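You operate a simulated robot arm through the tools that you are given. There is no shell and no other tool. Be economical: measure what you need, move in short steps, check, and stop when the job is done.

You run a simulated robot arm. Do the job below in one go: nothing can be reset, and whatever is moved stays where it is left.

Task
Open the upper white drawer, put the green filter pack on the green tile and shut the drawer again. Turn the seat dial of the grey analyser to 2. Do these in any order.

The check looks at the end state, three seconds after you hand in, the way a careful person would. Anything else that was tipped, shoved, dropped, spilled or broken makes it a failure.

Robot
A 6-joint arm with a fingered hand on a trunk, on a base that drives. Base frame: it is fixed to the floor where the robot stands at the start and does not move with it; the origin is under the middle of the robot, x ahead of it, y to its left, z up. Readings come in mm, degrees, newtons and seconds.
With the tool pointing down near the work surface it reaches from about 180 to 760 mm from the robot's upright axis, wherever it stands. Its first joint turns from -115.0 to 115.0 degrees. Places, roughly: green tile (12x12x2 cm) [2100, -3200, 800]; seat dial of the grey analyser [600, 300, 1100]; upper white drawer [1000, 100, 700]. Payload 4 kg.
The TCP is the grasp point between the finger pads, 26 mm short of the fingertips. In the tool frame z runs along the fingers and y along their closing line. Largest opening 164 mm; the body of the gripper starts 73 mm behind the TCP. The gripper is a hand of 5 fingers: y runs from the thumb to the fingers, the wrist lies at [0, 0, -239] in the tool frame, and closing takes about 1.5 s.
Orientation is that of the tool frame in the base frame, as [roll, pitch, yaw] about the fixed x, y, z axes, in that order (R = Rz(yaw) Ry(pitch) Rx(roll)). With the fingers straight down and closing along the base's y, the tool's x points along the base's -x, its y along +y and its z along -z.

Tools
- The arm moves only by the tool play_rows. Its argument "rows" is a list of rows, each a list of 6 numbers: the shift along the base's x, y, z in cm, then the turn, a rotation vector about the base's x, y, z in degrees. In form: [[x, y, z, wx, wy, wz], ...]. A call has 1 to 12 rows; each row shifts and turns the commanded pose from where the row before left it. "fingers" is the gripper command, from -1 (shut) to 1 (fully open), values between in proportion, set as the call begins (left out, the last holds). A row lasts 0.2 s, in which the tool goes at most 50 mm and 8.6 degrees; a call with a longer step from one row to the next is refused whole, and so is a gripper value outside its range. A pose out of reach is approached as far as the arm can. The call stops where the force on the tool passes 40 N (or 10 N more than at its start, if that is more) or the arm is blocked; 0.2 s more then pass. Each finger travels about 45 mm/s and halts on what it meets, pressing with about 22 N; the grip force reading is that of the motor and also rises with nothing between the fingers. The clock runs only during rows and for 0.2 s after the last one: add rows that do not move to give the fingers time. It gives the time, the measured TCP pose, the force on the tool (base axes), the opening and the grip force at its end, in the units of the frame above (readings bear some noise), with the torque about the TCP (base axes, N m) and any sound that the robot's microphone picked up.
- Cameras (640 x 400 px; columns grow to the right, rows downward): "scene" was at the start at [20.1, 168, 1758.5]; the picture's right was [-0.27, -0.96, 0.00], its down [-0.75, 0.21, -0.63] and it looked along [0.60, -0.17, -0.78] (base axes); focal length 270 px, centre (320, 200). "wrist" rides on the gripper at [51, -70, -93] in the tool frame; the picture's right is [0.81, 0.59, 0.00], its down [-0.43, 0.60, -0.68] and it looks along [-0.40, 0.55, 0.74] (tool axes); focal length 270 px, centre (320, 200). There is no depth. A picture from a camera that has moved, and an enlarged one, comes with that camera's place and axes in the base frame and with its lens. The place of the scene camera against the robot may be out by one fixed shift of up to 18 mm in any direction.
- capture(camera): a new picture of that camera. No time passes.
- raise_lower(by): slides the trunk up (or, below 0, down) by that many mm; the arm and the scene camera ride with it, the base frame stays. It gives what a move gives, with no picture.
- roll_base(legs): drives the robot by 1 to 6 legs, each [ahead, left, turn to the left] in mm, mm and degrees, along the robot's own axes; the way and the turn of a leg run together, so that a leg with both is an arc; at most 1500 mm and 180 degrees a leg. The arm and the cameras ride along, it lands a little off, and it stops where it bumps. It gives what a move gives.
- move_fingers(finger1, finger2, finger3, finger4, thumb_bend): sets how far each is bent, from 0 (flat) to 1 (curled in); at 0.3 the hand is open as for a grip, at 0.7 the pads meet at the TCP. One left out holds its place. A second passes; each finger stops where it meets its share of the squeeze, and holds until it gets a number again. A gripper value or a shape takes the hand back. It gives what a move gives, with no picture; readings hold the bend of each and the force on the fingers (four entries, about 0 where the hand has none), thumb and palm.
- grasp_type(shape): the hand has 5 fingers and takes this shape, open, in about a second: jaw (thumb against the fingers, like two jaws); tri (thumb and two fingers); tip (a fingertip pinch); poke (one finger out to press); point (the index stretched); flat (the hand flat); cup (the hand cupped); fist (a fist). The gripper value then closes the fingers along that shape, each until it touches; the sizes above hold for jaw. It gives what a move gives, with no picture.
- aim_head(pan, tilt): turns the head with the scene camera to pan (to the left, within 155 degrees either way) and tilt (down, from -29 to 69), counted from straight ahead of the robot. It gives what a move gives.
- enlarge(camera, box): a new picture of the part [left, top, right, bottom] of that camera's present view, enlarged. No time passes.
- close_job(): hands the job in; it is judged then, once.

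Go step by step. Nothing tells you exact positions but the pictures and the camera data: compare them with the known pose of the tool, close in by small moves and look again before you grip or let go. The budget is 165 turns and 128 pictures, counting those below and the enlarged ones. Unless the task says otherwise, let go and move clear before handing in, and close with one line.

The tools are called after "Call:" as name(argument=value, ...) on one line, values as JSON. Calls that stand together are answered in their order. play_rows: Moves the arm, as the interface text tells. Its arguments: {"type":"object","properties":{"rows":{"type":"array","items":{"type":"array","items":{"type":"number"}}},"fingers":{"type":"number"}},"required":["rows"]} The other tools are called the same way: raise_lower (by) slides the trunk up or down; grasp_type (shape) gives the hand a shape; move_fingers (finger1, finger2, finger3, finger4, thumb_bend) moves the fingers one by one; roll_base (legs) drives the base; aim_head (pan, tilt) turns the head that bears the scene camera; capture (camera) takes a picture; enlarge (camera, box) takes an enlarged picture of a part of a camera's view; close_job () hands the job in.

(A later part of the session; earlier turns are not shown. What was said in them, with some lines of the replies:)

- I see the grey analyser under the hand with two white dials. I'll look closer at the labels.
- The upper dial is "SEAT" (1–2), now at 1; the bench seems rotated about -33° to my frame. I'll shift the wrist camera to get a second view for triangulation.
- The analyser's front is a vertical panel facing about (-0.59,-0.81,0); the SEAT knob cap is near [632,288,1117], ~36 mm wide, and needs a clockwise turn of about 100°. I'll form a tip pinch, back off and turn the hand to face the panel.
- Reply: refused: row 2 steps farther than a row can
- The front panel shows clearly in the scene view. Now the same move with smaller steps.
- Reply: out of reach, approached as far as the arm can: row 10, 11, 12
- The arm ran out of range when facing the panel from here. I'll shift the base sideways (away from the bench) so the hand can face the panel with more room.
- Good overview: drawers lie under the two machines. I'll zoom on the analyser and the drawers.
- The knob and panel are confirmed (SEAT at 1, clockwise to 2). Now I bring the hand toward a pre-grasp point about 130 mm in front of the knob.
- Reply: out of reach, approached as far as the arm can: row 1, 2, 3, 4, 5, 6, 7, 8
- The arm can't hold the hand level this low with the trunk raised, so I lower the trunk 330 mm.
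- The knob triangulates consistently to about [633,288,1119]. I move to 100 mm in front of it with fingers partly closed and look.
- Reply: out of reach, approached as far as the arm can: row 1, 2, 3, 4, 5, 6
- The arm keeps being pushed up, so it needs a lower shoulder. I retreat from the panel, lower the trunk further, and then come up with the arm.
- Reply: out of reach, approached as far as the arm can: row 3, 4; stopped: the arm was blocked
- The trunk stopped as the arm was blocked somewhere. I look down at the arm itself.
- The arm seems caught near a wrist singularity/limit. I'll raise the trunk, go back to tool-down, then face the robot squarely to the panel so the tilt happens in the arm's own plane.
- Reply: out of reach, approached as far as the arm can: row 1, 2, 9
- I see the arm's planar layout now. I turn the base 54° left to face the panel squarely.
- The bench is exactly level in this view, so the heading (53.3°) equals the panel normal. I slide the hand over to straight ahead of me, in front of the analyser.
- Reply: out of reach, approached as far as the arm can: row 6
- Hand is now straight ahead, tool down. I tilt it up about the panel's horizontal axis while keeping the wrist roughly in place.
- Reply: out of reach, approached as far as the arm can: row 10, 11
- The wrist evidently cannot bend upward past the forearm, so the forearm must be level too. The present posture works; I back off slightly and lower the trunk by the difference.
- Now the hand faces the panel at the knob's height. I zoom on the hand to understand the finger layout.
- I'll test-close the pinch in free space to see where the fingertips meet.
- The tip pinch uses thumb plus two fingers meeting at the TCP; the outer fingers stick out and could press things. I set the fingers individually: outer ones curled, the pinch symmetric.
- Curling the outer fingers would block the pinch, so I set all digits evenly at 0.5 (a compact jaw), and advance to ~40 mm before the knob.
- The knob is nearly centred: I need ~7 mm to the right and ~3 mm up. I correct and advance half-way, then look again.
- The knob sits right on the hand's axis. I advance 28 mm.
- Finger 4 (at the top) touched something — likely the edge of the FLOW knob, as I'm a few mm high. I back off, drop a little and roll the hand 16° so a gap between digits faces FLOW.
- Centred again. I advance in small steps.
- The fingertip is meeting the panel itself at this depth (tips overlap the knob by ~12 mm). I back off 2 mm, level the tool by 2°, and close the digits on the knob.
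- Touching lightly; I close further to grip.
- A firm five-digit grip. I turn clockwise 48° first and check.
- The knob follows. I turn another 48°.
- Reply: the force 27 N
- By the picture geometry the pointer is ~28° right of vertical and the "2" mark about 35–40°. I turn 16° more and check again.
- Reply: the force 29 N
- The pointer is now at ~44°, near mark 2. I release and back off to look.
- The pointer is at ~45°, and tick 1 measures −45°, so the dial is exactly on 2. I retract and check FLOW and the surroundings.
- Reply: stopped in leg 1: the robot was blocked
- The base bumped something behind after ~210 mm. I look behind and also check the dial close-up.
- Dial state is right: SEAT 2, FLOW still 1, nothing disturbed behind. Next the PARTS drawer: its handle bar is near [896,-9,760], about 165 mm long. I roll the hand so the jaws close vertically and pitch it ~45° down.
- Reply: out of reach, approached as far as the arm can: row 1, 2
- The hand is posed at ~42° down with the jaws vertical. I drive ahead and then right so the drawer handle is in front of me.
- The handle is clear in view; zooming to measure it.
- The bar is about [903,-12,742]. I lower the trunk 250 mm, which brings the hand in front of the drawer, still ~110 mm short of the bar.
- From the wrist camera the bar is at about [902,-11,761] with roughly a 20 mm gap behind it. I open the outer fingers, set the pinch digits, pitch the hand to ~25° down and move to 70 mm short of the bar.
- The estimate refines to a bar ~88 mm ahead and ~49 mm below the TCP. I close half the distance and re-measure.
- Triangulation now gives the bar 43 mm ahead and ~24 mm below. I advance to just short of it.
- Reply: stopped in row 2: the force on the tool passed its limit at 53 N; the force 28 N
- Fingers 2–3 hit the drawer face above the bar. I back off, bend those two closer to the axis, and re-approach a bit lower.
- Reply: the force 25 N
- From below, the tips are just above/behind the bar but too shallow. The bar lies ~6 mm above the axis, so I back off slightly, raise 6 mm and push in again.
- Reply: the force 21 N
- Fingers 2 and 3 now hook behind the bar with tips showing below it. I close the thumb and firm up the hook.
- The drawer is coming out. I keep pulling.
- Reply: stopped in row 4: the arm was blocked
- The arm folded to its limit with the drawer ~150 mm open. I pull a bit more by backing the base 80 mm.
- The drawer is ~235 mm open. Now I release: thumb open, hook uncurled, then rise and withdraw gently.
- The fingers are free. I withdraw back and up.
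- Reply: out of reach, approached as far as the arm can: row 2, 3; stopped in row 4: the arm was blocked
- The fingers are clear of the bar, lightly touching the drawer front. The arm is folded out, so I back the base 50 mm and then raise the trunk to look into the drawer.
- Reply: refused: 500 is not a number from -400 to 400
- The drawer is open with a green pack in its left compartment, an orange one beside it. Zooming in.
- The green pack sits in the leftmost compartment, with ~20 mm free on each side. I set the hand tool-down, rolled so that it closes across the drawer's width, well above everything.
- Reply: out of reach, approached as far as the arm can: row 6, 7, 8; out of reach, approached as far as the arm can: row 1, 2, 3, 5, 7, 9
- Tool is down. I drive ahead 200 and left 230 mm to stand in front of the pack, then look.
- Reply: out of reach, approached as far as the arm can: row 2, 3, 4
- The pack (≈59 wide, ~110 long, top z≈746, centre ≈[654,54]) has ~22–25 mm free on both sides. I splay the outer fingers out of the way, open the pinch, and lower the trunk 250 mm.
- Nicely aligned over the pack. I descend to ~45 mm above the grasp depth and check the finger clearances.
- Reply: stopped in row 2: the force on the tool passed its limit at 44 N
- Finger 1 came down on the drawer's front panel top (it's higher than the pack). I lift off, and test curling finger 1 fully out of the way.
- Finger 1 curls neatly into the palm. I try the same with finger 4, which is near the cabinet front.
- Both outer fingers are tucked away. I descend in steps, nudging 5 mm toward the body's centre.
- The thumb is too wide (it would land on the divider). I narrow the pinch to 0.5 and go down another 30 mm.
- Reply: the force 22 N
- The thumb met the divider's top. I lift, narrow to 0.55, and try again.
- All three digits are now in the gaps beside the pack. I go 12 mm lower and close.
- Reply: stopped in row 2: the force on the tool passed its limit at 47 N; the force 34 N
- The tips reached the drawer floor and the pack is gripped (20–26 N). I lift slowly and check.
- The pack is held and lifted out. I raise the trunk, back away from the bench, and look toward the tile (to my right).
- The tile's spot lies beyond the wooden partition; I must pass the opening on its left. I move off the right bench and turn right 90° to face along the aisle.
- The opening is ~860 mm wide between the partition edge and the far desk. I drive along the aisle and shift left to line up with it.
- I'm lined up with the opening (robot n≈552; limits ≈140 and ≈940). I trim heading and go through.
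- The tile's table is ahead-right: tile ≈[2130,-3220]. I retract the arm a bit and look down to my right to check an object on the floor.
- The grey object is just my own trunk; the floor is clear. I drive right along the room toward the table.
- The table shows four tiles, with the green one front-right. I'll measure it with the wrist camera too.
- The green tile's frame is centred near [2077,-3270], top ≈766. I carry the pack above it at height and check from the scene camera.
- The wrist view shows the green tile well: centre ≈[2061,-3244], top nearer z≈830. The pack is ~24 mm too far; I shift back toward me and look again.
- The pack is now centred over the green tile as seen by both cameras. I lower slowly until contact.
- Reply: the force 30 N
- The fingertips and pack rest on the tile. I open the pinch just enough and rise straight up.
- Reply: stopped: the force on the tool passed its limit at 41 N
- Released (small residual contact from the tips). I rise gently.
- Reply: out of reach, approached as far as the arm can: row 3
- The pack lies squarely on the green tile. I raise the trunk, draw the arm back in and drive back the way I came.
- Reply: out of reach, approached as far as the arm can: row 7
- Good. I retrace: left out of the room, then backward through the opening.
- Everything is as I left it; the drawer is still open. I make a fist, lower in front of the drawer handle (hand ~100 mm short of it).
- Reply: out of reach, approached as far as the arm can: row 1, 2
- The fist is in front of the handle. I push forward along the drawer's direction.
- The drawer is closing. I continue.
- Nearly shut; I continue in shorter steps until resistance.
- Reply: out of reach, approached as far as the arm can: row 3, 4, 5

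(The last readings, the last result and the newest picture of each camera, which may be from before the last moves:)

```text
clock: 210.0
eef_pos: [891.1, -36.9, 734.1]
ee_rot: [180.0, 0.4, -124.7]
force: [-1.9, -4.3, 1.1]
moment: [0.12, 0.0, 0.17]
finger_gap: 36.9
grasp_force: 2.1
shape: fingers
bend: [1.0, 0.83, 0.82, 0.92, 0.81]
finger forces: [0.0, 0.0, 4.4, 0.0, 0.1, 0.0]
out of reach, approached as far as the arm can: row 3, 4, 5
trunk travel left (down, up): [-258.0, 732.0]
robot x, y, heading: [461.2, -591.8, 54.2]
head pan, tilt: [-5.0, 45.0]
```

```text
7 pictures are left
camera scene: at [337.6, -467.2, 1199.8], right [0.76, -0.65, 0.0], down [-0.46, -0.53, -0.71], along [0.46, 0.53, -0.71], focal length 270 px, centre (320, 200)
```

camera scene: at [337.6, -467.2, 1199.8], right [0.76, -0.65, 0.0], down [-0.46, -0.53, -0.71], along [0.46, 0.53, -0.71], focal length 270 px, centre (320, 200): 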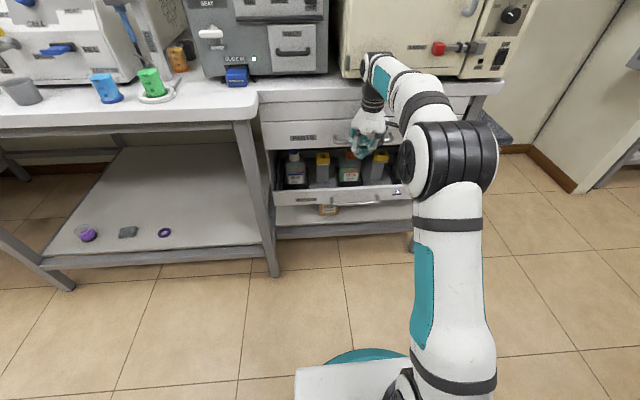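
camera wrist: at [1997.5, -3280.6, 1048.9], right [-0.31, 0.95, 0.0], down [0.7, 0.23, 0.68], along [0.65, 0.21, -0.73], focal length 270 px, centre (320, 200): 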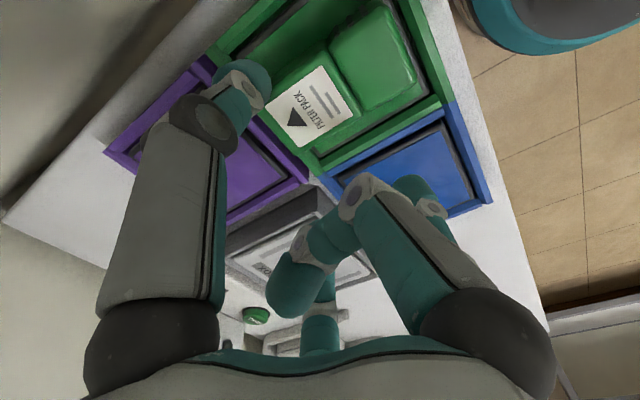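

It looks almost shut; the arm is at its reach. I zoom to check the gap.

Call:
enlarge(camera="scene", box=[255, 90, 425, 200])

```text
3.64 times, centred on (340, 145) of scene
camera zoom: at [337.6, -467.2, 1199.8], right [0.76, -0.65, 0.0], down [-0.46, -0.53, -0.71], along [0.46, 0.53, -0.71], focal length 983 px, centre (247, 400)
```

zoom: 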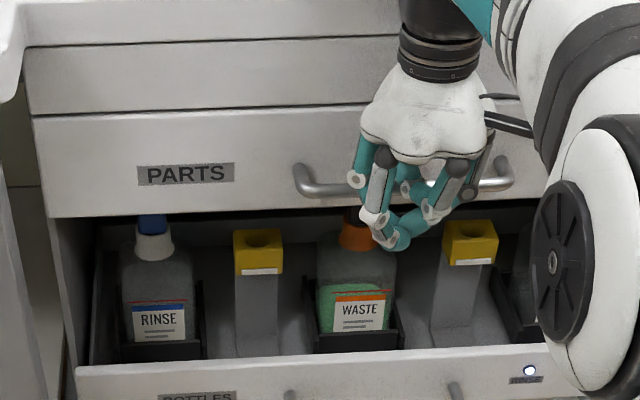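

It looks flush, but to be sure I step the base 50 mm closer (arm drawn back first) and press until firm resistance.

Call:
play_rows(rows=[[-1.8, -2.4, 0, 0, 0, 0], [-1.8, -2.4, 0.4, 0, 0, 0]])

Call:
roll_base(legs=[[50, 0, 0]])

Call:
play_rows(rows=[[0.6, 0.8, 0, 0, 0, 0], [0.3, 0.4, 0, 0, 0, 0], [0.3, 0.4, 0, 0, 0, 0], [0.3, 0.4, 0, 0, 0, 0], [0.3, 0.4, 0, 0, 0, 0], [0.3, 0.4, 0, 0, 0, 0]])

```text
clock: 210.6
eef_pos: [856.4, -85.1, 739.0]
ee_rot: [179.9, -0.1, -124.7]
force: [-0.1, -0.2, -0.5]
moment: [-0.02, 0.0, 0.02]
finger_gap: 36.7
grasp_force: 0.1
shape: fingers
bend: [1.0, 0.83, 0.82, 0.92, 0.81]
finger forces: [0.1, 0.0, 0.0, 0.0, 0.1, 0.1]
trunk travel left (down, up): [-258.0, 732.0]
robot x, y, heading: [462.4, -593.7, 54.2]
head pan, tilt: [-5.0, 45.0]
```

```text
clock: 211.5
eef_pos: [884.8, -44.9, 739.3]
ee_rot: [179.8, -0.1, -124.6]
force: [0.2, -0.3, 0.3]
moment: [-0.03, 0.01, 0.02]
finger_gap: 36.7
grasp_force: 0.1
shape: fingers
bend: [1.0, 0.83, 0.82, 0.92, 0.81]
finger forces: [0.1, 0.0, 0.0, 0.1, 0.0, 0.1]
trunk travel left (down, up): [-258.0, 732.0]
robot x, y, heading: [491.6, -548.6, 54.2]
head pan, tilt: [-5.0, 45.0]
```

```text
clock: 212.9
eef_pos: [901.6, -23.3, 742.8]
ee_rot: [179.9, -0.5, -124.8]
force: [-12.2, -14.8, 10.4]
moment: [0.58, -0.06, 0.44]
finger_gap: 36.5
grasp_force: 11.3
shape: fingers
bend: [1.0, 0.89, 0.82, 0.95, 0.83]
finger forces: [0.0, 0.0, 18.3, 4.2, 0.0, 0.0]
trunk travel left (down, up): [-258.0, 732.0]
robot x, y, heading: [490.9, -554.0, 54.1]
head pan, tilt: [-5.0, 45.0]
stopped in row 6: the force on the tool passed its limit at 47 N (the readings are from after the stop); the commanded pose is now the measured one
```

Firm stop reached: the drawer is shut. I retreat, raise clear and take a final look.

Call:
play_rows(rows=[[-1.8, -2.4, 0, 0, 0, 0], [-1.8, -2.4, 0, 0, 0, 0], [-1.8, -2.4, 0, 0, 0, 0], [-1.8, -2.4, 0, 0, 0, 0]])

Call:
roll_base(legs=[[-120, 0, 0]])

Call:
raise_lower(by=350)

Call:
capture(camera="scene")

Call:
enlarge(camera="scene", box=[250, 170, 430, 290])

Call:
enlarge(camera="scene", box=[200, 60, 340, 190])

```text
clock: 213.9
eef_pos: [831.6, -118.5, 741.4]
ee_rot: [180.0, -0.4, -124.7]
force: [0.2, 0.0, -0.3]
moment: [0.01, 0.01, 0.03]
finger_gap: 36.8
grasp_force: 0.0
shape: fingers
bend: [1.0, 0.89, 0.83, 0.95, 0.83]
finger forces: [0.1, 0.0, 0.0, 0.0, 0.0, 0.0]
trunk travel left (down, up): [-258.0, 732.0]
robot x, y, heading: [487.5, -549.4, 54.1]
head pan, tilt: [-5.0, 45.0]
```

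```text
clock: 215.1
eef_pos: [760.0, -215.4, 741.1]
ee_rot: [179.9, -0.4, -124.7]
force: [0.2, 0.5, -0.6]
moment: [0.0, 0.0, 0.03]
finger_gap: 36.6
grasp_force: 0.1
shape: fingers
bend: [1.0, 0.89, 0.83, 0.95, 0.83]
finger forces: [0.0, 0.0, 0.0, 0.0, 0.0, 0.1]
trunk travel left (down, up): [-258.0, 732.0]
robot x, y, heading: [417.7, -653.0, 53.9]
head pan, tilt: [-5.0, 45.0]
```

```text
clock: 218.5
eef_pos: [760.0, -216.3, 1091.3]
ee_rot: [179.9, -0.5, -124.6]
force: [0.8, -0.5, 0.3]
moment: [-0.03, 0.02, 0.0]
finger_gap: 36.9
grasp_force: 0.1
shape: fingers
bend: [1.0, 0.89, 0.83, 0.95, 0.83]
finger forces: [0.1, 0.0, 0.1, 0.0, 0.1, 0.0]
trunk travel left (down, up): [-608.0, 382.0]
robot x, y, heading: [421.4, -648.6, 54.2]
head pan, tilt: [-5.0, 45.0]
```

```text
5 pictures are left
camera scene: at [295.5, -525.1, 1549.7], right [0.76, -0.65, 0.0], down [-0.46, -0.53, -0.71], along [0.46, 0.53, -0.71], focal length 270 px, centre (320, 200)
```

scene: 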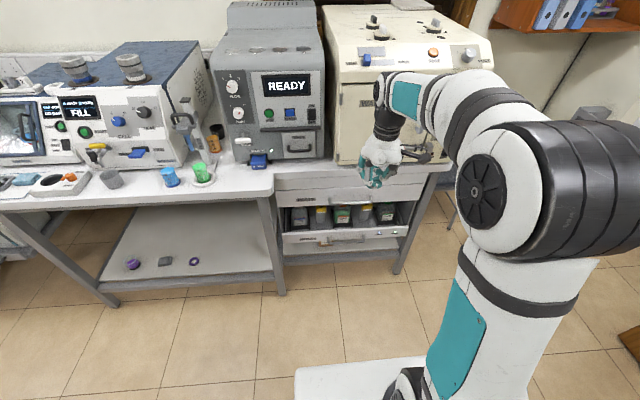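

```text
3.33 times, centred on (340, 230) of scene
camera zoom: at [295.5, -525.1, 1549.7], right [0.76, -0.65, 0.0], down [-0.46, -0.53, -0.71], along [0.46, 0.53, -0.71], focal length 902 px, centre (253, 100)
```

zoom: 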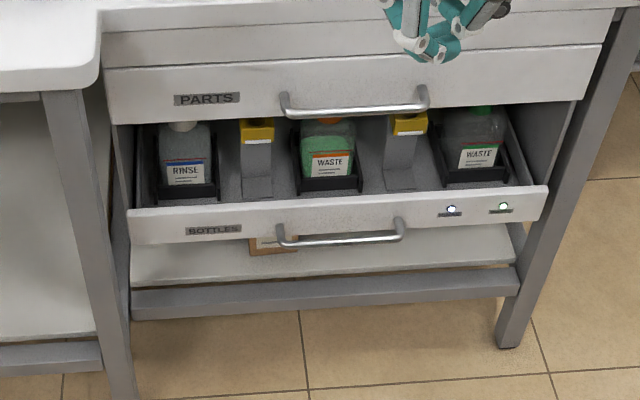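

```text
3.08 times, centred on (270, 125) of scene
camera zoom: at [295.5, -525.1, 1549.7], right [0.76, -0.65, 0.0], down [-0.46, -0.53, -0.71], along [0.46, 0.53, -0.71], focal length 832 px, centre (474, 431)
```

zoom: 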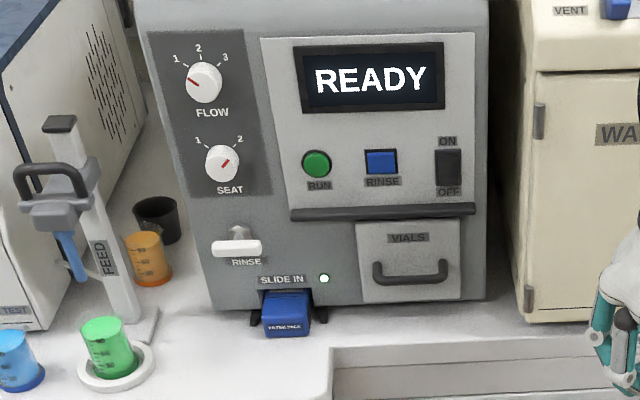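

The drawer is shut flush, SEAT points to 2, FLOW and everything else is unchanged, and the pack lies on the green tile. I hand in.

Call:
close_job()

```text
The job is handed in.
```

The green filter pack is on the green tile, the upper white drawer is shut again, and the analyser's seat dial is on 2.
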